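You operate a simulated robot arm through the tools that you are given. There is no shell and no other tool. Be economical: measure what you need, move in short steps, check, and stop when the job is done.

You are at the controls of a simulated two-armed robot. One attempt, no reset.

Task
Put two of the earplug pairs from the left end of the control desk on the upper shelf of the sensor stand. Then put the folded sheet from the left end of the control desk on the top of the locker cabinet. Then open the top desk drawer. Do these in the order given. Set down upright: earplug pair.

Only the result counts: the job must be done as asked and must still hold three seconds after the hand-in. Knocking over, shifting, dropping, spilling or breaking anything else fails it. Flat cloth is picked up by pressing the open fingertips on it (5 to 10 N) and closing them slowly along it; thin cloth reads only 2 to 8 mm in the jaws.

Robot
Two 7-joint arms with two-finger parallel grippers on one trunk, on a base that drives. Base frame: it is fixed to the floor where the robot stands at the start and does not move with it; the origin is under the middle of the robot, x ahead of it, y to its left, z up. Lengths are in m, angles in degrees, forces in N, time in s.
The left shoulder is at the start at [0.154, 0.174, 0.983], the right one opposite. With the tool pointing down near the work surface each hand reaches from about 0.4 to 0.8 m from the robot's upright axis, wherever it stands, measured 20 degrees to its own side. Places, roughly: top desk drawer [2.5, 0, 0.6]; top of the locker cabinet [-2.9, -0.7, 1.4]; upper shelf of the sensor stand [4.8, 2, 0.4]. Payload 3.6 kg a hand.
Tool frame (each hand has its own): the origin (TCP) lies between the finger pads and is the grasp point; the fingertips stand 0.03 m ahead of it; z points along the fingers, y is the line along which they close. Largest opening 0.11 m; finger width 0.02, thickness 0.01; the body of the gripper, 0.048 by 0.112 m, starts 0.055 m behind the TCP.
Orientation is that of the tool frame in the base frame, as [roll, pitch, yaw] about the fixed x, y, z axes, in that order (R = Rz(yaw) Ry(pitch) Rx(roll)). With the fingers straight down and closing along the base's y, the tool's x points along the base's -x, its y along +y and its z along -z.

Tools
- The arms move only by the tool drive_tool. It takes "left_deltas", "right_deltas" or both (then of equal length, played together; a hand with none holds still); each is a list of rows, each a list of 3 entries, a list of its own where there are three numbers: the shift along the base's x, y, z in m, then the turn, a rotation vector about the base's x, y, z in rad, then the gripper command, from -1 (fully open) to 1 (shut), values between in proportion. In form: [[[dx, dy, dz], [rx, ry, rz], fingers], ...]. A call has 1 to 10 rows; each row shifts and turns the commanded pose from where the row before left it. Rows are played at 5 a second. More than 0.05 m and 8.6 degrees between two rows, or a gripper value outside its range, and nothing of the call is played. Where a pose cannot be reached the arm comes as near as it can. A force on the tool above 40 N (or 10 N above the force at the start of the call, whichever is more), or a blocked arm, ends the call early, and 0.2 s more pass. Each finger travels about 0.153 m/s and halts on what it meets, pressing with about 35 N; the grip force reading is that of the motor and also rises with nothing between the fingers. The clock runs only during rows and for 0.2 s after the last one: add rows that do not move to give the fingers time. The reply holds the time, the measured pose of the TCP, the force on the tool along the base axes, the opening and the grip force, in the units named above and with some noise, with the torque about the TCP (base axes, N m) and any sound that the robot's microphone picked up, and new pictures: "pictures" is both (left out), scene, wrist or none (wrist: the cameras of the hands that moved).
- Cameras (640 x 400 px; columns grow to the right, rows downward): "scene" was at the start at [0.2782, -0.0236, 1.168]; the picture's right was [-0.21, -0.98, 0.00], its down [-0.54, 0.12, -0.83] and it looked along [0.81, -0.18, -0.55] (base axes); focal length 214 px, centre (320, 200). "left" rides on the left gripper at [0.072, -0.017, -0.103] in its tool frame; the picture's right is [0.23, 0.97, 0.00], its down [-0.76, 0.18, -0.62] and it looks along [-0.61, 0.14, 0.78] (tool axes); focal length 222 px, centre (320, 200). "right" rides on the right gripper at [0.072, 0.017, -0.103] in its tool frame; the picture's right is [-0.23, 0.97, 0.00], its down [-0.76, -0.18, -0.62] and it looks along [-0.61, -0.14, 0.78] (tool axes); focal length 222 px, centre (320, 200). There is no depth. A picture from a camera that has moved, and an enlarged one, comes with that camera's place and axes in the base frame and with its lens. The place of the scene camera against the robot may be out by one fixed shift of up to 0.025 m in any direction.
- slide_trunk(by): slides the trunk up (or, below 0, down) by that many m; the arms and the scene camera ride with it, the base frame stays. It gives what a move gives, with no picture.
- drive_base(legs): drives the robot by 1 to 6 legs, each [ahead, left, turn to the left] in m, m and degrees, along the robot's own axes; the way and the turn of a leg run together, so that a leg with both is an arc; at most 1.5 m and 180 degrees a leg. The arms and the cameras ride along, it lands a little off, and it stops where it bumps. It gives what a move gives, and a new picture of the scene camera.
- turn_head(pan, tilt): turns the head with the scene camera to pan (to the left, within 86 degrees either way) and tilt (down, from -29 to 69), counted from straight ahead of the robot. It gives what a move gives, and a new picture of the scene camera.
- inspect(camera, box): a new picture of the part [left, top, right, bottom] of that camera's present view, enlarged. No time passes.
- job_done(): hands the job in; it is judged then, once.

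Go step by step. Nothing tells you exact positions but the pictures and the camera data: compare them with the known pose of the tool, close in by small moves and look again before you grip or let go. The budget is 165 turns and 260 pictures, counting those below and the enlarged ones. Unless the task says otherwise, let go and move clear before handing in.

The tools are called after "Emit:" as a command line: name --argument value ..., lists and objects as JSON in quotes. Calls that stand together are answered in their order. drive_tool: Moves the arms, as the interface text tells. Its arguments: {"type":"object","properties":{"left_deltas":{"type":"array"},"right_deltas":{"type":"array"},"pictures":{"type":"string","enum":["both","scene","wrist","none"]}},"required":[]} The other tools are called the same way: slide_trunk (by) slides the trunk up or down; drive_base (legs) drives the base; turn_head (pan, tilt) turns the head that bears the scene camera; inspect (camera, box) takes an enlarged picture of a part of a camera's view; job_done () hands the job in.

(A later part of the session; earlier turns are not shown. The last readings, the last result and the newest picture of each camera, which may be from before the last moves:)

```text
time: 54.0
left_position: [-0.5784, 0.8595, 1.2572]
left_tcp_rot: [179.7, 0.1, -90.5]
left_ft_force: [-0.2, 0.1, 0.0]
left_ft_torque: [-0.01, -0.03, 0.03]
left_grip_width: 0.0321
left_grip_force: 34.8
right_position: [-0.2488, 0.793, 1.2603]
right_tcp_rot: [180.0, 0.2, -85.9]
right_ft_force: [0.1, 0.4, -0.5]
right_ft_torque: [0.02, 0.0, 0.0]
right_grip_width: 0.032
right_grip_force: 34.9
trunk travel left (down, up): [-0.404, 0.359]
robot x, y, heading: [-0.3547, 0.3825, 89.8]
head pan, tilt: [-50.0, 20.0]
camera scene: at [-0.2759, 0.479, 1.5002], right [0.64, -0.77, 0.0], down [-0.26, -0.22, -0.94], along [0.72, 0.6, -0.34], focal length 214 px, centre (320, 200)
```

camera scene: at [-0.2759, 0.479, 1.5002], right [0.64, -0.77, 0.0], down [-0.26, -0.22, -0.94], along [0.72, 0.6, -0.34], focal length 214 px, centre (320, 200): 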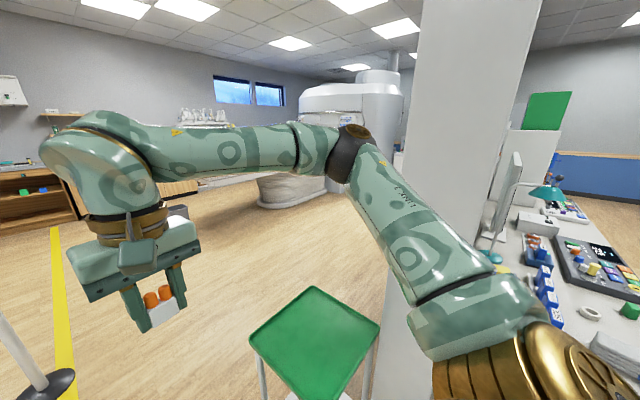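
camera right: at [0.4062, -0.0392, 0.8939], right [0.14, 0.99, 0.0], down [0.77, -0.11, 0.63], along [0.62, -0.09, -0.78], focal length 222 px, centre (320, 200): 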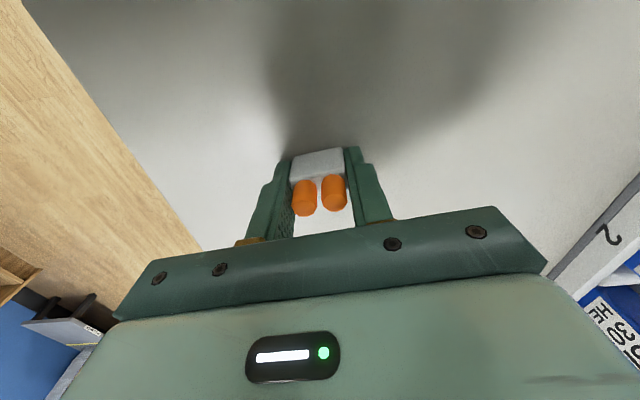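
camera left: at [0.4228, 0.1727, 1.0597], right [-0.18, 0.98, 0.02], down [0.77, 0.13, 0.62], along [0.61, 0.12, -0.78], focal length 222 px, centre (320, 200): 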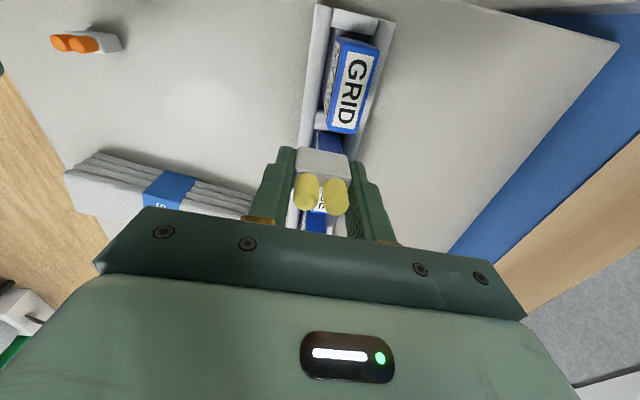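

Gap between table and stanchion is only ~0.59 m; the western way round the stanchions looks wider. I check the wheelchair on my left.

Emit:
turn_head --pan 80 --tilt 50

Emit:
turn_head --pan 40 --tilt 40

```text
time: 56.1
left_position: [-0.579, 0.8586, 1.2561]
left_tcp_rot: [179.8, 0.1, -90.5]
left_ft_force: [0.4, 0.2, -0.1]
left_ft_torque: [-0.03, -0.02, -0.04]
left_grip_width: 0.0321
left_grip_force: 34.8
right_position: [-0.2492, 0.7916, 1.2613]
right_tcp_rot: [-179.9, 0.2, -85.9]
right_ft_force: [0.5, 0.4, 0.5]
right_ft_torque: [-0.01, 0.02, 0.01]
right_grip_width: 0.0324
right_grip_force: 34.9
trunk travel left (down, up): [-0.404, 0.359]
robot x, y, heading: [-0.3584, 0.3826, 89.5]
head pan, tilt: [80.0, 50.0]
camera scene: at [-0.4232, 0.4333, 1.4547], right [0.18, 0.98, 0.0], down [0.75, -0.14, -0.64], along [-0.63, 0.12, -0.77], focal length 214 px, centre (320, 200)
```

scene: 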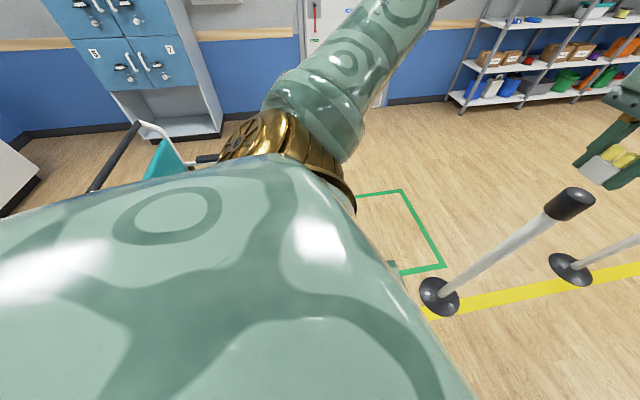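

```text
time: 57.1
left_position: [-0.5785, 0.8581, 1.2577]
left_tcp_rot: [179.8, 0.2, -90.5]
left_ft_force: [-0.2, 0.0, 0.2]
left_ft_torque: [-0.01, 0.02, -0.01]
left_grip_width: 0.0324
left_grip_force: 34.7
right_position: [-0.2492, 0.7921, 1.2611]
right_tcp_rot: [-180.0, 0.2, -85.9]
right_ft_force: [-0.7, 0.0, 0.3]
right_ft_torque: [0.0, 0.01, 0.01]
right_grip_width: 0.0324
right_grip_force: 34.6
trunk travel left (down, up): [-0.404, 0.359]
robot x, y, heading: [-0.3541, 0.3846, 89.8]
head pan, tilt: [40.0, 40.0]
camera scene: at [-0.4018, 0.4848, 1.4689], right [0.77, 0.64, 0.0], down [0.41, -0.49, -0.77], along [-0.49, 0.59, -0.64], focal length 214 px, centre (320, 200)
```

scene: 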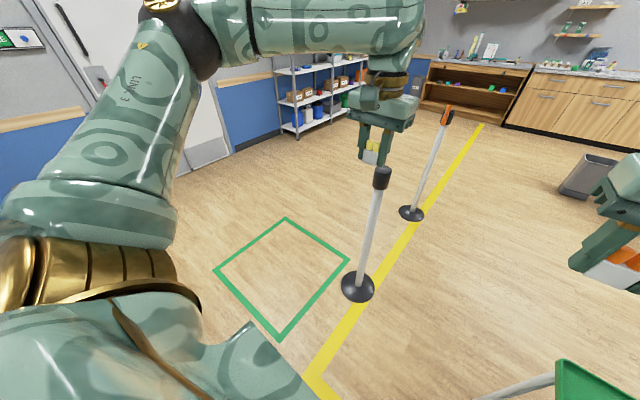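

The western route has about 0.8 m of room. I go through it in small legs, keeping my heading.

Emit:
drive_base --legs '[[0.22, 0, 0], [0.15, 0.51, 0], [0.24, 0.5, 0]]'

```text
time: 64.3
left_position: [-1.5824, 1.4785, 1.258]
left_tcp_rot: [179.7, 0.1, -90.5]
left_ft_force: [-0.1, 0.1, 0.6]
left_ft_torque: [-0.02, -0.02, -0.01]
left_grip_width: 0.0322
left_grip_force: 34.5
right_position: [-1.2531, 1.4114, 1.2608]
right_tcp_rot: [-180.0, 0.2, -86.1]
right_ft_force: [-0.6, -0.3, 0.8]
right_ft_torque: [-0.04, -0.03, 0.01]
right_grip_width: 0.0325
right_grip_force: 35.0
trunk travel left (down, up): [-0.404, 0.359]
robot x, y, heading: [-1.3642, 1.0038, 89.5]
head pan, tilt: [40.0, 40.0]
camera scene: at [-1.4067, 1.1043, 1.4689], right [0.77, 0.64, 0.0], down [0.41, -0.5, -0.77], along [-0.49, 0.59, -0.64], focal length 214 px, centre (320, 200)
```

scene: 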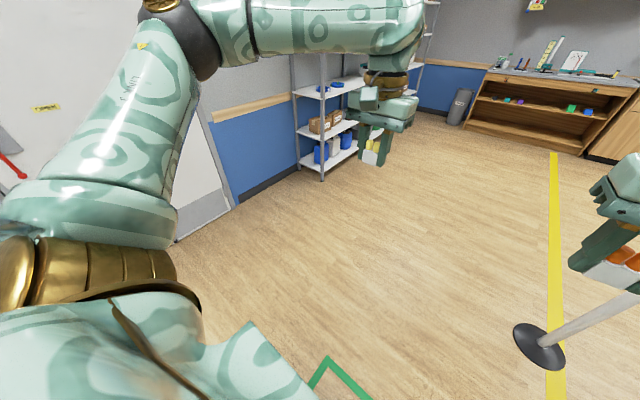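

No bump. I continue north past the second stanchion, then turn to face +x.

Emit:
drive_base --legs '[[1.0, 0.0, 0], [1.0, 0, 0], [0, 0, -89.5]]'

Emit:
turn_head --pan -5 --tilt 22

```text
time: 78.1
left_position: [-0.8776, 3.2251, 1.2581]
left_tcp_rot: [179.8, 0.2, 179.3]
left_ft_force: [-0.1, -1.0, 0.0]
left_ft_torque: [0.0, 0.01, -0.01]
left_grip_width: 0.0326
left_grip_force: 35.1
right_position: [-0.9447, 2.8954, 1.2617]
right_tcp_rot: [-180.0, 0.2, -176.2]
right_ft_force: [-0.4, 0.3, -1.0]
right_ft_torque: [0.01, 0.04, 0.01]
right_grip_width: 0.0324
right_grip_force: 34.9
trunk travel left (down, up): [-0.404, 0.359]
robot x, y, heading: [-1.3579, 3.0048, -0.6]
head pan, tilt: [40.0, 40.0]
camera scene: at [-1.2398, 3.0513, 1.4689], right [0.64, -0.77, 0.0], down [-0.5, -0.41, -0.77], along [0.59, 0.49, -0.64], focal length 214 px, centre (320, 200)
```

scene: 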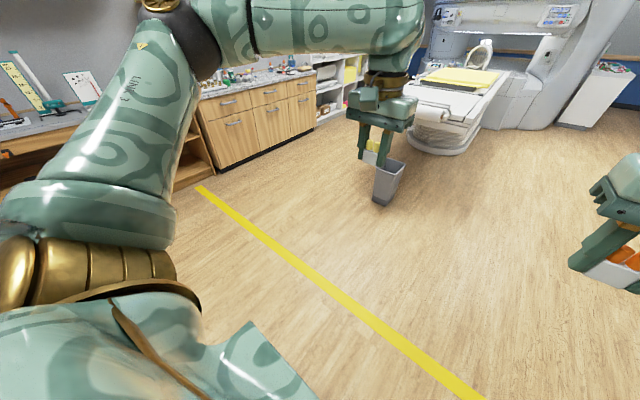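

```text
time: 79.2
left_position: [-0.878, 3.2245, 1.2578]
left_tcp_rot: [179.8, 0.1, 179.4]
left_ft_force: [-0.2, -0.8, 0.1]
left_ft_torque: [0.01, 0.0, -0.01]
left_grip_width: 0.0319
left_grip_force: 35.1
right_position: [-0.9452, 2.8954, 1.2603]
right_tcp_rot: [-180.0, 0.1, -176.0]
right_ft_force: [0.5, -0.5, 0.2]
right_ft_torque: [-0.05, -0.01, -0.02]
right_grip_width: 0.0321
right_grip_force: 35.1
trunk travel left (down, up): [-0.404, 0.359]
robot x, y, heading: [-1.3587, 2.9998, -0.6]
head pan, tilt: [-5.0, 22.0]
camera scene: at [-1.213, 2.9885, 1.497], right [-0.09, -1.0, 0.0], down [-0.37, 0.04, -0.93], along [0.92, -0.09, -0.38], focal length 214 px, centre (320, 200)
```

scene: 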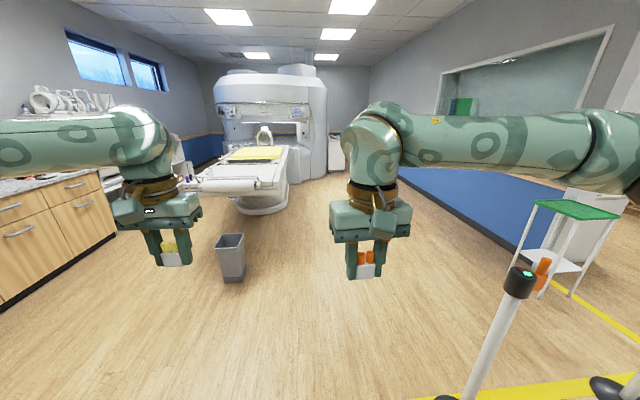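

The scanner lies ahead; the stand should be right of it at (4.8, 2). I drive in that direction.

Emit:
drive_base --legs '[[1.3, 0, 0], [1.2, -0.8, 0]]'

Emit:
inspect --camera "scene" --box '[240, 80, 400, 180]'

```text
time: 92.5
left_position: [1.6193, 2.4167, 1.2576]
left_tcp_rot: [179.7, 0.1, 179.9]
left_ft_force: [0.0, 0.6, 0.8]
left_ft_torque: [0.01, 0.0, 0.02]
left_grip_width: 0.0323
left_grip_force: 35.1
right_position: [1.5536, 2.0862, 1.2611]
right_tcp_rot: [-180.0, 0.2, -175.6]
right_ft_force: [-0.3, -0.2, 0.5]
right_ft_torque: [-0.01, -0.01, -0.03]
right_grip_width: 0.0323
right_grip_force: 35.2
trunk travel left (down, up): [-0.404, 0.359]
robot x, y, heading: [1.1429, 2.1927, 0.0]
head pan, tilt: [-5.0, 22.0]
camera scene: at [1.2856, 2.1777, 1.497], right [-0.09, -1.0, 0.0], down [-0.37, 0.03, -0.93], along [0.92, -0.08, -0.38], focal length 214 px, centre (320, 200)
```

scene: 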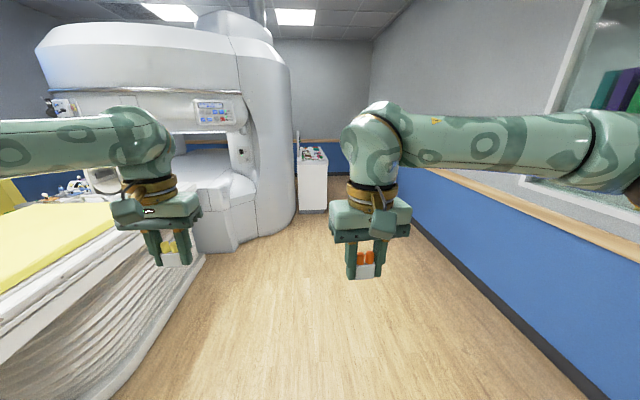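

```text
4.00 times, centred on (320, 130) of scene
camera zoom: at [1.2856, 2.1777, 1.497], right [-0.09, -1.0, 0.0], down [-0.37, 0.03, -0.93], along [0.92, -0.08, -0.38], focal length 858 px, centre (320, 480)
```

zoom: 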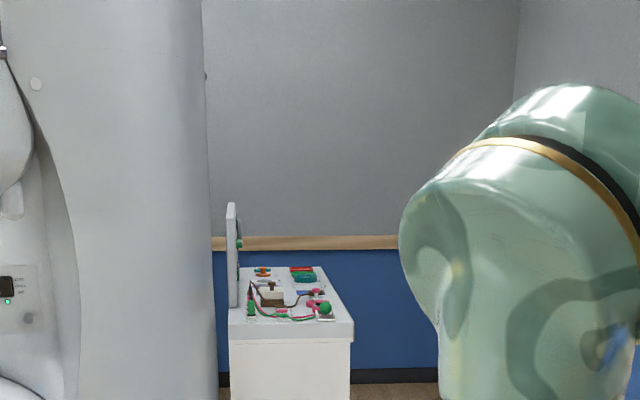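

The white unit at about (4.6, 2.0) should be the stand. I drive closer on its right side and look.

Emit:
drive_base --legs '[[1.3, -0.4, 0], [0.6, -0.2, 0]]'

Emit:
turn_head --pan 15 --tilt 40

```text
time: 102.5
left_position: [3.5148, 1.8167, 1.2572]
left_tcp_rot: [179.9, 0.1, 180.0]
left_ft_force: [0.3, 0.5, -1.3]
left_ft_torque: [-0.01, 0.03, 0.0]
left_grip_width: 0.0323
left_grip_force: 34.5
right_position: [3.4488, 1.487, 1.2618]
right_tcp_rot: [-179.9, 0.3, -175.5]
right_ft_force: [-0.7, 0.1, 0.0]
right_ft_torque: [-0.02, 0.03, -0.01]
right_grip_width: 0.0325
right_grip_force: 35.4
trunk travel left (down, up): [-0.404, 0.359]
robot x, y, heading: [3.0373, 1.5872, 0.4]
head pan, tilt: [-5.0, 22.0]
camera scene: at [3.1807, 1.5772, 1.497], right [-0.09, -1.0, 0.0], down [-0.37, 0.03, -0.93], along [0.92, -0.08, -0.38], focal length 214 px, centre (320, 200)
```

scene: 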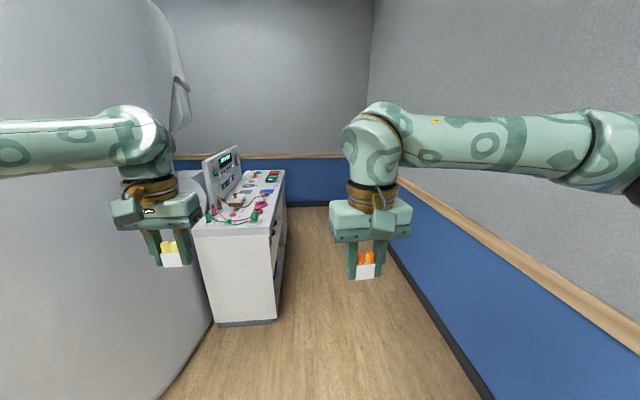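

```text
time: 103.3
left_position: [3.5132, 1.8165, 1.2578]
left_tcp_rot: [179.8, 0.2, 180.0]
left_ft_force: [-0.2, 0.0, -0.7]
left_ft_torque: [0.02, 0.01, 0.01]
left_grip_width: 0.0325
left_grip_force: 35.2
right_position: [3.4485, 1.4869, 1.2623]
right_tcp_rot: [180.0, 0.2, -175.5]
right_ft_force: [-0.6, 0.3, 0.4]
right_ft_torque: [0.02, 0.0, -0.02]
right_grip_width: 0.0323
right_grip_force: 35.5
trunk travel left (down, up): [-0.404, 0.359]
robot x, y, heading: [3.036, 1.5907, 0.1]
head pan, tilt: [15.0, 40.0]
camera scene: at [3.1698, 1.6074, 1.469], right [0.26, -0.97, 0.0], down [-0.62, -0.17, -0.77], along [0.74, 0.2, -0.64], focal length 214 px, centre (320, 200)
```

scene: 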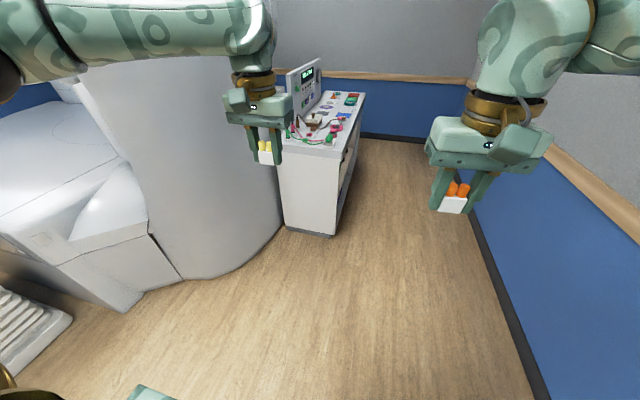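

The stand's open side seems to face -y, toward the wall at y≈0.54. I turn to face it and strafe in front of it.

Emit:
drive_base --legs '[[0, 0, 90], [-0.25, -0.9, 0], [-0.25, -0.75, 0]]'

Emit:
turn_head --pan 0 --tilt 45

```text
time: 115.9
left_position: [4.4666, 1.5705, 1.2586]
left_tcp_rot: [179.7, 0.1, -90.2]
left_ft_force: [1.2, 0.1, -0.7]
left_ft_torque: [0.02, 0.03, 0.02]
left_grip_width: 0.0322
left_grip_force: 35.3
right_position: [4.7965, 1.5045, 1.2608]
right_tcp_rot: [180.0, 0.2, -85.6]
right_ft_force: [0.6, -0.2, -0.1]
right_ft_torque: [-0.03, -0.01, 0.04]
right_grip_width: 0.0322
right_grip_force: 35.4
trunk travel left (down, up): [-0.404, 0.359]
robot x, y, heading: [4.6909, 1.0924, 89.8]
head pan, tilt: [15.0, 40.0]
camera scene: at [4.6781, 1.2133, 1.4689], right [0.97, 0.26, 0.0], down [0.17, -0.62, -0.77], along [-0.2, 0.74, -0.64], focal length 214 px, centre (320, 200)
```

scene: 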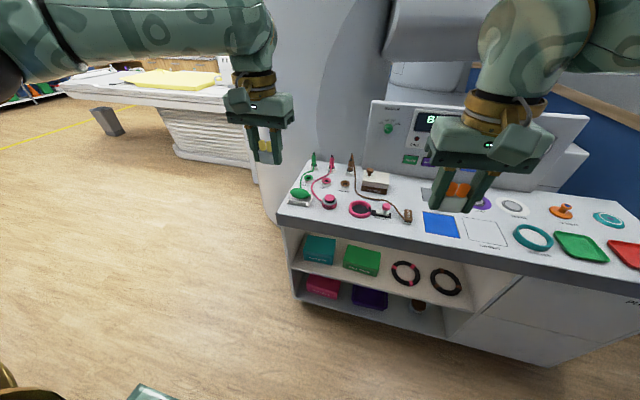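

```text
time: 116.6
left_position: [4.465, 1.5695, 1.2567]
left_tcp_rot: [179.8, 0.1, -90.2]
left_ft_force: [0.7, -0.1, 0.2]
left_ft_torque: [-0.03, 0.0, -0.02]
left_grip_width: 0.0322
left_grip_force: 35.3
right_position: [4.7961, 1.5056, 1.2611]
right_tcp_rot: [179.9, 0.2, -85.6]
right_ft_force: [0.1, 0.0, 0.1]
right_ft_torque: [0.0, 0.04, -0.01]
right_grip_width: 0.0325
right_grip_force: 35.4
trunk travel left (down, up): [-0.404, 0.359]
robot x, y, heading: [4.6954, 1.0924, 90.2]
head pan, tilt: [0.0, 45.0]
camera scene: at [4.6996, 1.2126, 1.4616], right [1.0, 0.0, 0.0], down [0.0, -0.71, -0.71], along [0.0, 0.71, -0.71], focal length 214 px, centre (320, 200)
```

scene: 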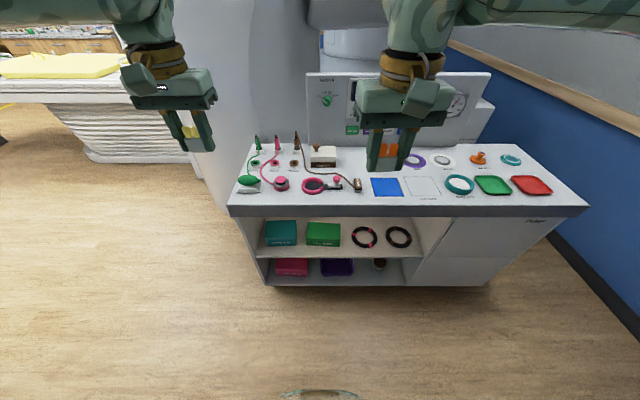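

Emit:
inspect --camera "scene" --box '[220, 130, 460, 290]'

Emit:
slide_trunk --by -0.25

Emit:
turn_head --pan 0 --tilt 40

Emit:
inspect --camera "scene" --box '[200, 120, 440, 280]'

```text
2.50 times, centred on (340, 210) of scene
camera zoom: at [4.6996, 1.2126, 1.4616], right [1.0, 0.0, 0.0], down [0.0, -0.71, -0.71], along [0.0, 0.71, -0.71], focal length 536 px, centre (270, 175)
```

zoom: 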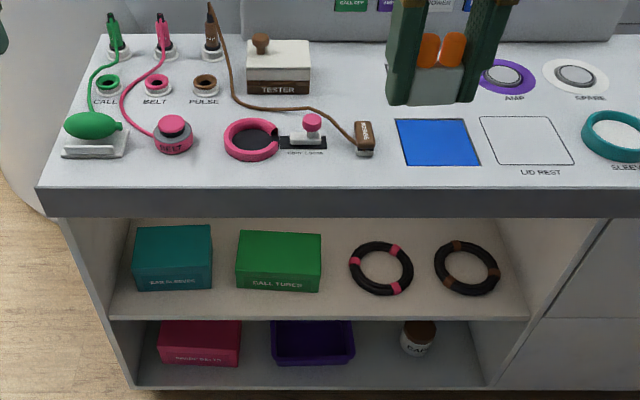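

```text
time: 119.2
left_position: [4.4663, 1.5686, 1.0079]
left_tcp_rot: [179.8, 0.1, -90.2]
left_ft_force: [-0.4, 0.0, 0.2]
left_ft_torque: [0.02, 0.05, -0.02]
left_grip_width: 0.0322
left_grip_force: 35.0
right_position: [4.7965, 1.5041, 1.0123]
right_tcp_rot: [-180.0, 0.2, -85.5]
right_ft_force: [-1.0, -1.1, -0.6]
right_ft_torque: [0.0, -0.04, 0.02]
right_grip_width: 0.0324
right_grip_force: 35.0
trunk travel left (down, up): [-0.154, 0.609]
robot x, y, heading: [4.6959, 1.091, 90.0]
head pan, tilt: [0.0, 45.0]
```

```text
time: 119.9
left_position: [4.4666, 1.5694, 1.0074]
left_tcp_rot: [179.8, 0.1, -90.1]
left_ft_force: [0.5, 0.1, 0.4]
left_ft_torque: [-0.01, 0.0, 0.02]
left_grip_width: 0.0323
left_grip_force: 35.1
right_position: [4.7962, 1.5049, 1.011]
right_tcp_rot: [-180.0, 0.2, -85.7]
right_ft_force: [-1.4, -0.3, 0.3]
right_ft_torque: [-0.01, -0.02, -0.03]
right_grip_width: 0.0324
right_grip_force: 35.0
trunk travel left (down, up): [-0.154, 0.609]
robot x, y, heading: [4.6915, 1.0929, 90.0]
head pan, tilt: [0.0, 40.0]
camera scene: at [4.6998, 1.3262, 1.2117], right [1.0, 0.0, 0.0], down [0.0, -0.64, -0.77], along [0.0, 0.77, -0.64], focal length 214 px, centre (320, 200)
```

scene: 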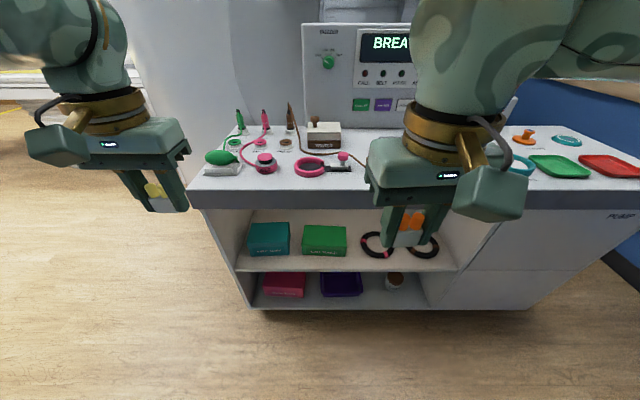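

```text
2.50 times, centred on (320, 200) of scene
camera zoom: at [4.6998, 1.3262, 1.2117], right [1.0, 0.0, 0.0], down [0.0, -0.64, -0.77], along [0.0, 0.77, -0.64], focal length 536 px, centre (320, 200)
```

zoom: 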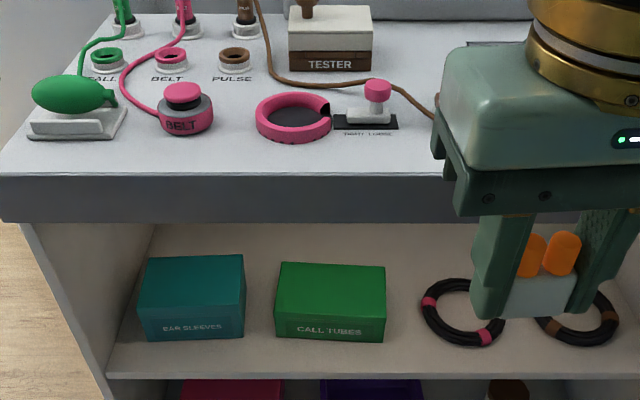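

The upper shelf is about z 0.40 with its top board's underside near 0.78; there is a free strip at its front edge (y≈1.83–1.91) before the boxes. I lower the trunk, then lower both hands in front of the stand.

Emit:
slide_trunk --by -0.15

Emit:
drive_tool --left_deltas '[[[0.02, 0, -0.045], [0, 0, 0], 0.7], [[0.02, 0, -0.045], [0, 0, 0], 0.7], [[0.02, 0, -0.045], [0, 0, 0], 0.7], [[0.02, 0, -0.045], [0, 0, 0], 0.7], [[0, 0, -0.045], [0, 0, 0], 0.7], [[0, 0, -0.045], [0, 0, 0], 0.7], [[0, 0, -0.04], [0, 0, 0], 0.7]]' --right_deltas '[[[0.02, 0.01, -0.045], [0, 0, -0.04], 0.7], [[0.02, 0.015, -0.045], [0, 0, -0.035], 0.7], [[0.014, 0.01, -0.045], [0, 0, 0], 0.7], [[0, 0.02, -0.045], [0, 0, 0], 0.7], [[0, 0.01, -0.045], [0, 0, 0], 0.7], [[0, 0, -0.045], [0, 0, 0], 0.7], [[0, 0, -0.04], [0, 0, 0], 0.7]]' --pictures "both"

```text
time: 121.6
left_position: [4.4663, 1.5696, 0.8593]
left_tcp_rot: [179.8, 0.2, -90.2]
left_ft_force: [0.0, -0.4, -0.7]
left_ft_torque: [0.02, 0.01, 0.0]
left_grip_width: 0.0323
left_grip_force: 35.3
right_position: [4.7962, 1.5049, 0.8622]
right_tcp_rot: [-180.0, 0.2, -85.6]
right_ft_force: [0.1, -0.2, -0.6]
right_ft_torque: [-0.01, -0.02, 0.03]
right_grip_width: 0.0322
right_grip_force: 35.0
trunk travel left (down, up): [-0.004, 0.759]
robot x, y, heading: [4.6917, 1.0933, 90.2]
head pan, tilt: [0.0, 40.0]
```

```text
refused: row 1 steps farther than a row can; nothing moved
```

Emit:
drive_tool --left_deltas '[[[0.02, 0, -0.04], [0, 0, 0], 0.7], [[0.02, 0, -0.04], [0, 0, 0], 0.7], [[0.02, 0, -0.04], [0, 0, 0], 0.7], [[0.02, 0, -0.04], [0, 0, 0], 0.7], [[0, 0, -0.045], [0, 0, 0], 0.7], [[0, 0, -0.045], [0, 0, 0], 0.7], [[0, 0, -0.045], [0, 0, 0], 0.7]]' --right_deltas '[[[0.02, 0.01, -0.04], [0, 0, -0.04], 0.7], [[0.02, 0.015, -0.04], [0, 0, -0.035], 0.7], [[0.014, 0.015, -0.04], [0, 0, 0], 0.7], [[0, 0.02, -0.04], [0, 0, 0], 0.7], [[0, 0.005, -0.045], [0, 0, 0], 0.7], [[0, 0, -0.045], [0, 0, 0], 0.7], [[0, 0, -0.045], [0, 0, 0], 0.7]]' --pictures "both"

```text
time: 123.2
left_position: [4.5479, 1.5707, 0.5628]
left_tcp_rot: [179.9, 0.2, -90.1]
left_ft_force: [-0.5, 0.0, -1.3]
left_ft_torque: [-0.03, 0.02, -0.01]
left_grip_width: 0.0323
left_grip_force: 35.0
right_position: [4.849, 1.5705, 0.5663]
right_tcp_rot: [-180.0, 0.2, -89.9]
right_ft_force: [-0.1, -0.3, -0.1]
right_ft_torque: [-0.02, -0.03, 0.01]
right_grip_width: 0.0324
right_grip_force: 34.9
trunk travel left (down, up): [-0.004, 0.759]
robot x, y, heading: [4.6929, 1.0877, 89.8]
head pan, tilt: [0.0, 40.0]
camera scene: at [4.7, 1.4205, 1.0499], right [1.0, 0.0, 0.0], down [0.0, -0.64, -0.77], along [0.0, 0.77, -0.64], focal length 214 px, centre (320, 200)
camera right: at [4.8322, 1.4969, 0.6693], right [-0.97, 0.23, 0.0], down [0.18, 0.76, 0.63], along [0.14, 0.61, -0.78], focal length 222 px, centre (320, 200)
camera left: at [4.5638, 1.4973, 0.6647], right [-0.97, -0.22, 0.0], down [-0.17, 0.76, 0.63], along [-0.14, 0.61, -0.78], focal length 222 px, centre (320, 200)
```

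scene: 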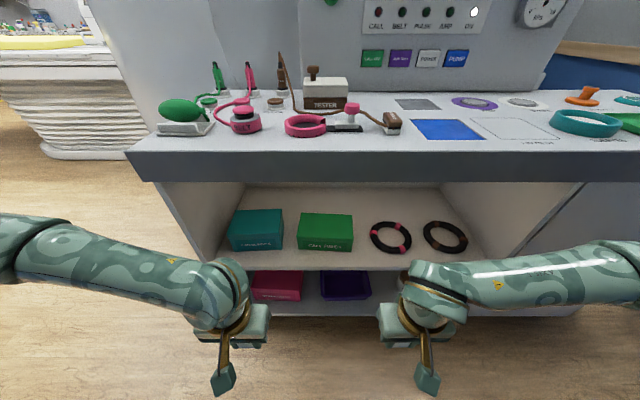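
right: 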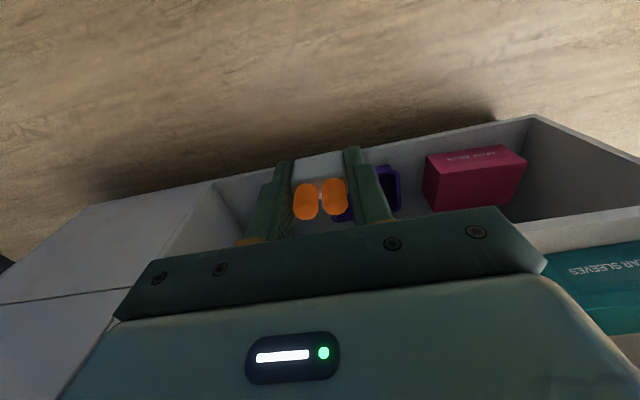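
left: 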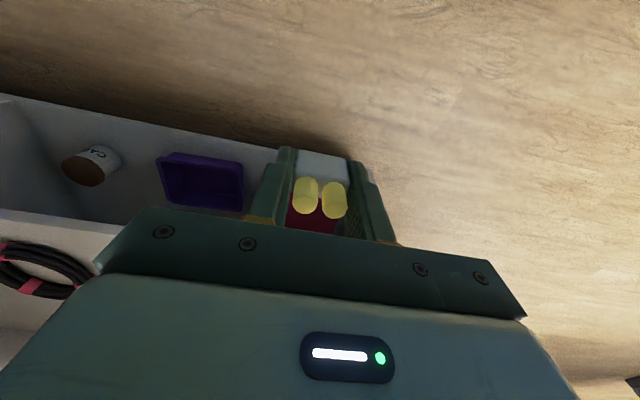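

Refined: shelf front edge y≈1.81, surface z≈0.42; the free strip runs to y≈1.90. I drive 0.12 m nearer and tilt both tools 15° so the wrists stay outside the shelf.

Emit:
drive_base --legs '[[0.12, 0, 0]]'

Emit:
drive_tool --left_deltas '[[[0, 0, -0.02], [0.09, 0, 0], 0.7], [[0, 0, -0.02], [0.09, 0, 0], 0.7], [[0, 0, -0.02], [0.08, 0, 0], 0.7], [[0, 0, 0], [0, 0, 0], 0.7]]' --right_deltas '[[[0, 0, -0.02], [0.09, 0, 0], 0.7], [[0, 0, -0.02], [0.09, 0, 0], 0.7], [[0, 0, -0.02], [0.08, 0, 0], 0.7], [[0, 0, 0], [0, 0, 0], 0.7]]' --pictures "both"

```text
time: 124.5
left_position: [4.5473, 1.6929, 0.5628]
left_tcp_rot: [179.8, 0.2, -90.2]
left_ft_force: [0.2, 0.1, -0.4]
left_ft_torque: [0.01, -0.03, 0.0]
left_grip_width: 0.0327
left_grip_force: 34.8
right_position: [4.8507, 1.6911, 0.5666]
right_tcp_rot: [-179.9, 0.2, -90.0]
right_ft_force: [0.2, 0.0, 0.2]
right_ft_torque: [0.02, -0.03, 0.01]
right_grip_width: 0.0324
right_grip_force: 34.5
trunk travel left (down, up): [-0.004, 0.759]
robot x, y, heading: [4.6907, 1.2129, 89.7]
head pan, tilt: [0.0, 40.0]
camera scene: at [4.7003, 1.5417, 1.0498], right [1.0, 0.0, 0.0], down [0.0, -0.64, -0.77], along [0.0, 0.77, -0.64], focal length 214 px, centre (320, 200)
```

scene: 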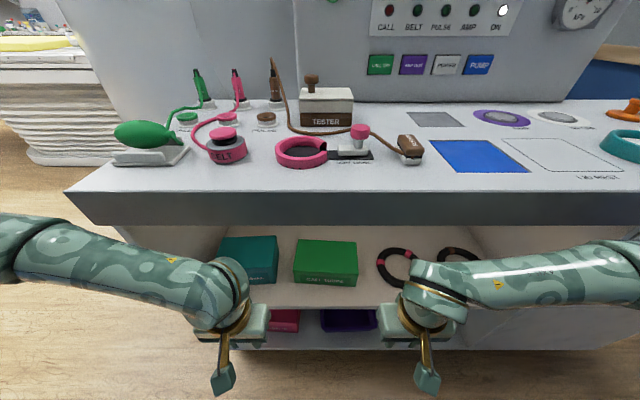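

```text
time: 125.5
left_position: [4.5473, 1.6926, 0.5031]
left_tcp_rot: [179.8, 15.2, -90.3]
left_ft_force: [0.0, -0.7, 0.3]
left_ft_torque: [-0.04, 0.0, 0.02]
left_grip_width: 0.0322
left_grip_force: 35.1
right_position: [4.8503, 1.6909, 0.5069]
right_tcp_rot: [-180.0, 15.2, -90.0]
right_ft_force: [-0.2, 0.0, 0.3]
right_ft_torque: [-0.02, 0.0, -0.01]
right_grip_width: 0.0325
right_grip_force: 35.0
trunk travel left (down, up): [-0.004, 0.759]
robot x, y, heading: [4.6901, 1.2138, 89.6]
head pan, tilt: [0.0, 40.0]
camera scene: at [4.7003, 1.5411, 1.0501], right [1.0, 0.0, 0.0], down [0.0, -0.64, -0.77], along [0.0, 0.77, -0.64], focal length 214 px, centre (320, 200)
camera right: at [4.8328, 1.5934, 0.5883], right [-0.97, 0.22, 0.06], down [0.18, 0.57, 0.8], along [0.14, 0.79, -0.6], focal length 222 px, centre (320, 200)
camera left: at [4.5638, 1.5942, 0.5834], right [-0.97, -0.22, -0.05], down [-0.17, 0.57, 0.8], along [-0.14, 0.79, -0.6], focal length 222 px, centre (320, 200)
```

scene: 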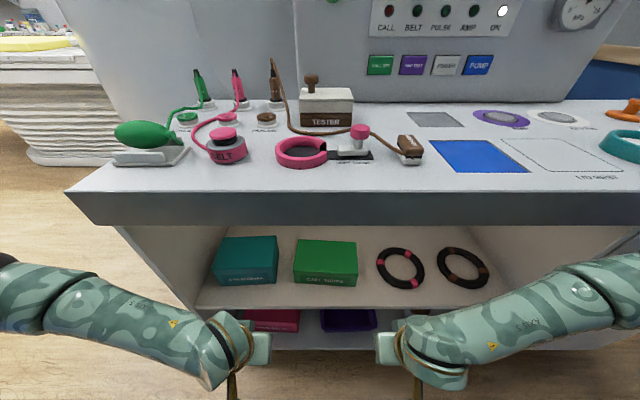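
right: 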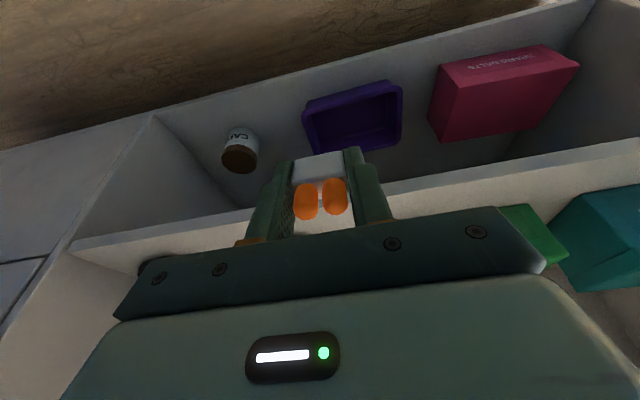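
left: 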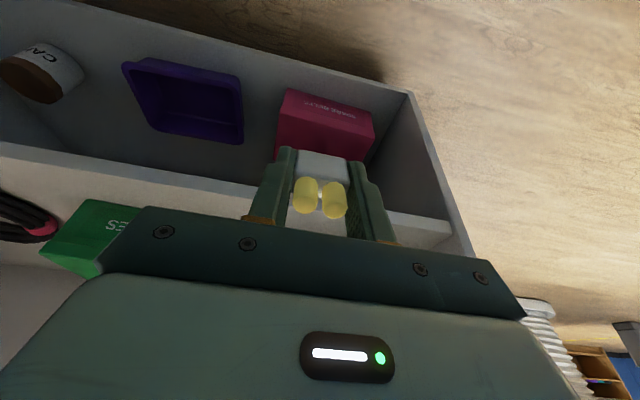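

Shelf front edge y≈1.82, surface ≈0.41, boxes start at y≈1.885. I move both hands forward to y≈1.847, in front of the gaps between the items.

Emit:
drive_tool --left_deltas '[[[0.011, 0.038, -0.005], [0, 0, 0], 0.7], [[0.011, 0.038, -0.005], [0, 0, 0], 0.7], [[0.011, 0.038, -0.003], [0, 0, 0], 0.7], [[0.01, 0.038, 0], [0, 0, 0], 0.7], [[0, 0, 0], [0, 0, 0], 0.7]]' --right_deltas '[[[0, 0.039, -0.005], [0, 0, 0], 0.7], [[0, 0.039, -0.005], [0, 0, 0], 0.7], [[0, 0.039, -0.005], [0, 0, 0], 0.7], [[0, 0.039, 0], [0, 0, 0], 0.7], [[0, 0, 0], [0, 0, 0], 0.7]]' --pictures "both"

```text
time: 126.7
left_position: [4.5896, 1.8452, 0.4905]
left_tcp_rot: [179.8, 15.0, -90.2]
left_ft_force: [0.0, 0.2, -0.2]
left_ft_torque: [0.0, -0.01, -0.01]
left_grip_width: 0.0322
left_grip_force: 34.7
right_position: [4.8498, 1.8471, 0.4931]
right_tcp_rot: [-179.9, 15.1, -89.9]
right_ft_force: [0.0, -0.6, -0.1]
right_ft_torque: [0.0, -0.02, 0.03]
right_grip_width: 0.0326
right_grip_force: 34.7
trunk travel left (down, up): [-0.004, 0.759]
robot x, y, heading: [4.6928, 1.2147, 90.0]
head pan, tilt: [0.0, 40.0]
camera scene: at [4.7003, 1.5412, 1.0501], right [1.0, 0.0, 0.0], down [0.0, -0.64, -0.77], along [0.0, 0.77, -0.64], focal length 214 px, centre (320, 200)
camera right: at [4.832, 1.7498, 0.5734], right [-0.97, 0.22, 0.06], down [0.18, 0.57, 0.8], along [0.14, 0.79, -0.6], focal length 222 px, centre (320, 200)
camera left: at [4.6069, 1.7476, 0.5706], right [-0.97, -0.22, -0.05], down [-0.17, 0.57, 0.8], along [-0.14, 0.79, -0.6], focal length 222 px, centre (320, 200)
```

scene: 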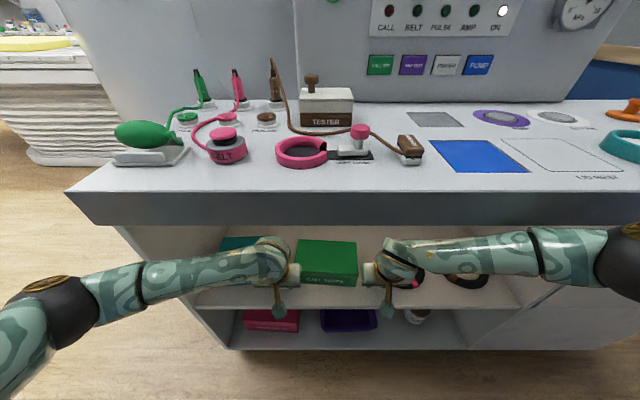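
right: 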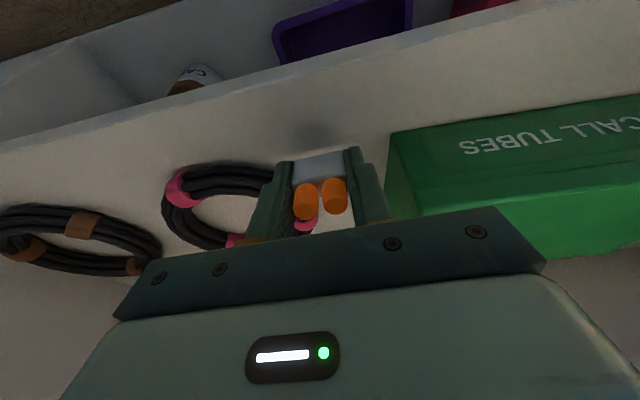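
left: 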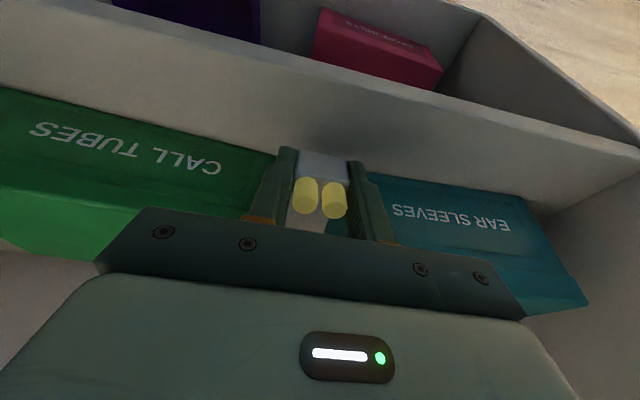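

Both hands are above the free strip, well placed. I lower them gently toward contact.

Emit:
drive_tool --left_deltas '[[[0, 0, -0.012], [0, 0, 0], 0.7], [[0, 0, -0.012], [0, 0, 0], 0.7], [[0, 0, -0.008], [0, 0, 0], 0.7], [[0, 0, 0], [0, 0, 0], 0.7]]' --right_deltas '[[[0, 0, -0.012], [0, 0, 0], 0.7], [[0, 0, -0.012], [0, 0, 0], 0.7], [[0, 0, -0.01], [0, 0, 0], 0.7], [[0, 0, 0], [0, 0, 0], 0.7]]' --pictures "wrist"

```text
time: 127.5
left_position: [4.5924, 1.8465, 0.4723]
left_tcp_rot: [-179.8, 16.4, -90.3]
left_ft_force: [-2.9, -5.9, 30.3]
left_ft_torque: [-0.22, 0.25, -0.11]
left_grip_width: 0.0326
left_grip_force: 34.9
right_position: [4.8495, 1.8482, 0.4719]
right_tcp_rot: [179.8, 16.3, -90.3]
right_ft_force: [2.8, -12.3, 38.7]
right_ft_torque: [-0.44, -0.83, -0.59]
right_grip_width: 0.0327
right_grip_force: 34.9
trunk travel left (down, up): [-0.004, 0.759]
robot x, y, heading: [4.6885, 1.2105, 89.8]
head pan, tilt: [0.0, 40.0]
stopped in row 4 (right hand): the force on the tool passed its limit at 48 N (the readings are from after the stop); the commanded pose is now the measured one
camera right: at [4.831, 1.7496, 0.5508], right [-0.97, 0.22, 0.07], down [0.18, 0.56, 0.81], along [0.14, 0.8, -0.58], focal length 222 px, centre (320, 200)
camera left: at [4.6077, 1.7471, 0.5498], right [-0.97, -0.21, -0.06], down [-0.18, 0.56, 0.81], along [-0.14, 0.8, -0.58], focal length 222 px, centre (320, 200)
```

right: 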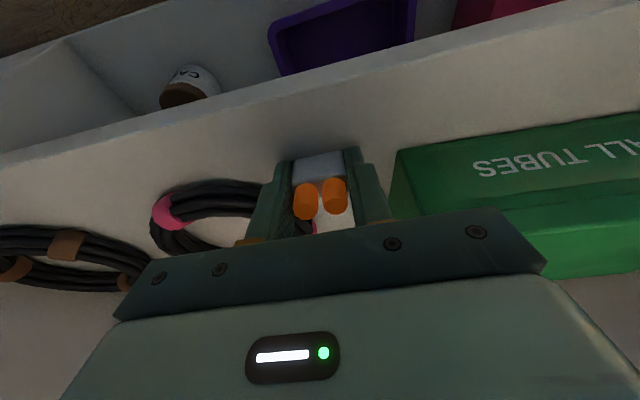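
left: 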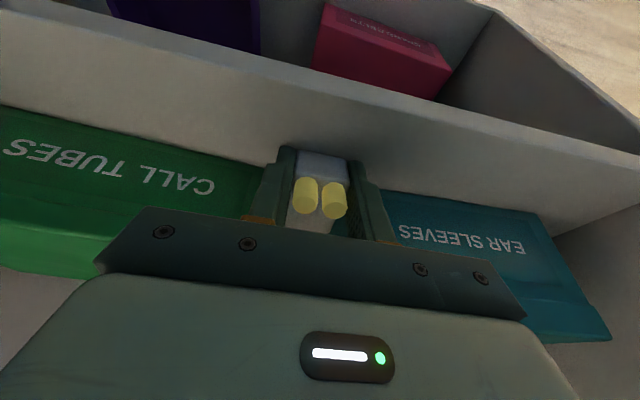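

Both objects touch the shelf (at z≈0.472, pressing 30–39 N). I ease off slightly.

Emit:
drive_tool --left_deltas '[[[0, 0, 0.002], [0, 0, 0], 0.7], [[0, 0, 0], [0, 0, 0], 0.7]]' --right_deltas '[[[0, 0, 0.002], [0, 0, 0], 0.7], [[0, 0, 0], [0, 0, 0], 0.7]]' --pictures "none"

```text
time: 128.1
left_position: [4.5912, 1.8461, 0.4708]
left_tcp_rot: [-179.8, 16.1, -90.2]
left_ft_force: [3.2, 4.8, 29.7]
left_ft_torque: [0.09, 0.02, -0.42]
left_grip_width: 0.0321
left_grip_force: 35.1
right_position: [4.8484, 1.8484, 0.4713]
right_tcp_rot: [179.8, 16.2, -90.1]
right_ft_force: [0.4, -7.2, 48.6]
right_ft_torque: [-0.33, -0.57, -0.81]
right_grip_width: 0.0322
right_grip_force: 34.9
trunk travel left (down, up): [-0.004, 0.759]
robot x, y, heading: [4.6896, 1.2159, 89.6]
head pan, tilt: [0.0, 40.0]
```

Emit:
drive_tool --left_deltas '[[[0, 0, 0.003], [0, 0, 0], 0.7], [[0, 0, 0], [0, 0, 0], 0.7]]' --right_deltas '[[[0, 0, 0.004], [0, 0, 0], 0.7], [[0, 0, 0], [0, 0, 0], 0.7]]' --pictures "wrist"

```text
time: 128.7
left_position: [4.5911, 1.8466, 0.4717]
left_tcp_rot: [-179.9, 15.9, -90.1]
left_ft_force: [10.3, 7.3, 30.4]
left_ft_torque: [0.19, -0.18, -0.02]
left_grip_width: 0.032
left_grip_force: 34.6
right_position: [4.8484, 1.8482, 0.4711]
right_tcp_rot: [179.7, 15.8, -89.9]
right_ft_force: [-8.4, 3.6, 23.2]
right_ft_torque: [0.03, -0.19, -0.13]
right_grip_width: 0.0323
right_grip_force: 34.3
trunk travel left (down, up): [-0.004, 0.759]
robot x, y, heading: [4.6945, 1.2146, 90.1]
head pan, tilt: [0.0, 40.0]
camera right: at [4.8313, 1.7503, 0.5514], right [-0.97, 0.22, 0.06], down [0.18, 0.56, 0.81], along [0.14, 0.8, -0.59], focal length 222 px, centre (320, 200)
camera left: at [4.6079, 1.748, 0.5506], right [-0.97, -0.22, -0.06], down [-0.18, 0.56, 0.81], along [-0.14, 0.8, -0.59], focal length 222 px, centre (320, 200)
```

right: 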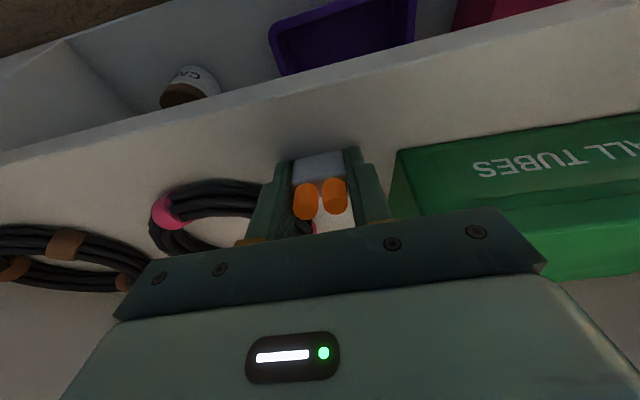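
left: 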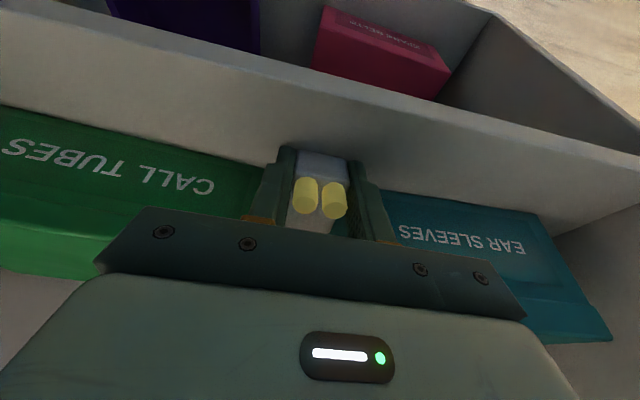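

Emit:
drive_tool --left_deltas '[[[0, 0, 0.003], [0, 0, 0], 0.7], [[0, 0, 0], [0, 0, 0], 0.7], [[0, 0, 0], [0, 0, 0], 0.7]]' --right_deltas '[[[0, 0, 0.003], [0, 0, 0], 0.7], [[0, 0, 0], [0, 0, 0], 0.7], [[0, 0, 0], [0, 0, 0], 0.7]]' --pictures "none"

```text
time: 129.5
left_position: [4.5912, 1.8455, 0.4713]
left_tcp_rot: [179.8, 15.5, -90.2]
left_ft_force: [5.9, 1.1, 22.0]
left_ft_torque: [0.0, -0.57, 0.29]
left_grip_width: 0.0323
left_grip_force: 34.8
right_position: [4.8504, 1.8482, 0.4715]
right_tcp_rot: [-180.0, 15.3, -90.1]
right_ft_force: [-1.8, -0.2, 3.6]
right_ft_torque: [-0.03, 0.09, -0.02]
right_grip_width: 0.0322
right_grip_force: 34.7
trunk travel left (down, up): [-0.004, 0.759]
robot x, y, heading: [4.6933, 1.2141, 89.7]
head pan, tilt: [0.0, 40.0]
```

Emit:
drive_tool --left_deltas '[[[0, 0, 0.003], [0, 0, 0], 0.7], [[0, 0, 0], [0, 0, 0], 0.7], [[0, 0, 0], [0, 0, 0], 0.7]]' --pictures "none"

```text
time: 130.3
left_position: [4.5893, 1.846, 0.4738]
left_tcp_rot: [179.7, 15.5, -90.2]
left_ft_force: [1.1, -0.1, -0.4]
left_ft_torque: [0.01, 0.0, 0.03]
left_grip_width: 0.0323
left_grip_force: 35.2
right_position: [4.8493, 1.8502, 0.4723]
right_tcp_rot: [-180.0, 15.5, -90.1]
right_ft_force: [2.7, -1.7, 6.1]
right_ft_torque: [-0.04, -0.14, -0.05]
right_grip_width: 0.0322
right_grip_force: 35.0
trunk travel left (down, up): [-0.004, 0.759]
robot x, y, heading: [4.6929, 1.2113, 90.0]
head pan, tilt: [0.0, 40.0]
```

Both rest lightly. I open the fingers slowly to release both.

Emit:
drive_tool --left_deltas '[[[0, 0, -0.001], [0, 0, 0], 0.45], [[0, 0, 0], [0, 0, 0], 0.4], [[0, 0, 0], [0, 0, 0], 0.36], [[0, 0, 0], [0, 0, 0], 0.32], [[0, 0, 0], [0, 0, 0], 0.26], [[0, 0, 0], [0, 0, 0], 0.18], [[0, 0, 0], [0, 0, 0], 0.1], [[0, 0, 0], [0, 0, 0], 0.1]]' --right_deltas '[[[0, 0, 0], [0, 0, 0], 0.45], [[0, 0, 0], [0, 0, 0], 0.4], [[0, 0, 0], [0, 0, 0], 0.36], [[0, 0, 0], [0, 0, 0], 0.32], [[0, 0, 0], [0, 0, 0], 0.26], [[0, 0, 0], [0, 0, 0], 0.18], [[0, 0, 0], [0, 0, 0], 0.1], [[0, 0, 0], [0, 0, 0], 0.1]]' --pictures "wrist"

```text
time: 132.1
left_position: [4.5917, 1.8473, 0.4719]
left_tcp_rot: [179.8, 15.5, -90.2]
left_ft_force: [-0.3, 0.0, -0.7]
left_ft_torque: [0.0, -0.01, -0.02]
left_grip_width: 0.0498
left_grip_force: 0.0
right_position: [4.8496, 1.8495, 0.4719]
right_tcp_rot: [179.9, 15.6, -90.1]
right_ft_force: [0.3, 0.0, -0.1]
right_ft_torque: [-0.01, 0.02, -0.02]
right_grip_width: 0.0494
right_grip_force: 0.0
trunk travel left (down, up): [-0.004, 0.759]
robot x, y, heading: [4.6882, 1.2172, 89.9]
head pan, tilt: [0.0, 40.0]
camera right: at [4.832, 1.7516, 0.552], right [-0.97, 0.22, 0.06], down [0.18, 0.57, 0.8], along [0.14, 0.79, -0.59], focal length 222 px, centre (320, 200)
camera left: at [4.6071, 1.749, 0.5521], right [-0.97, -0.22, -0.06], down [-0.17, 0.57, 0.8], along [-0.14, 0.79, -0.59], focal length 222 px, centre (320, 200)
```

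right: 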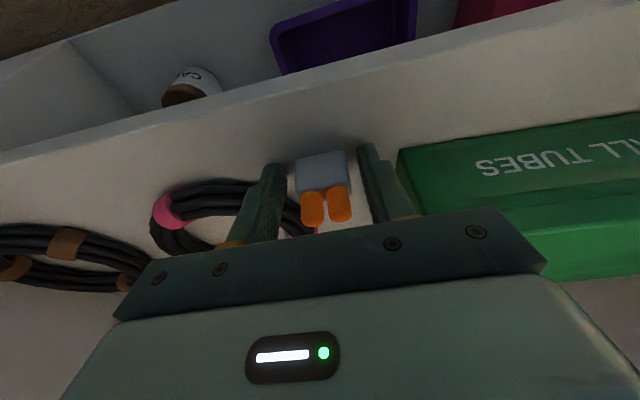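
left: 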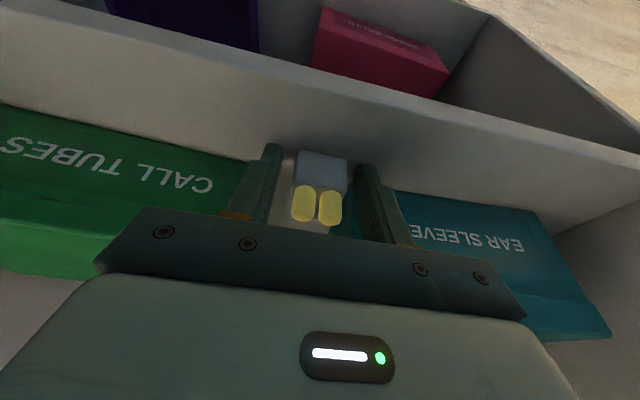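

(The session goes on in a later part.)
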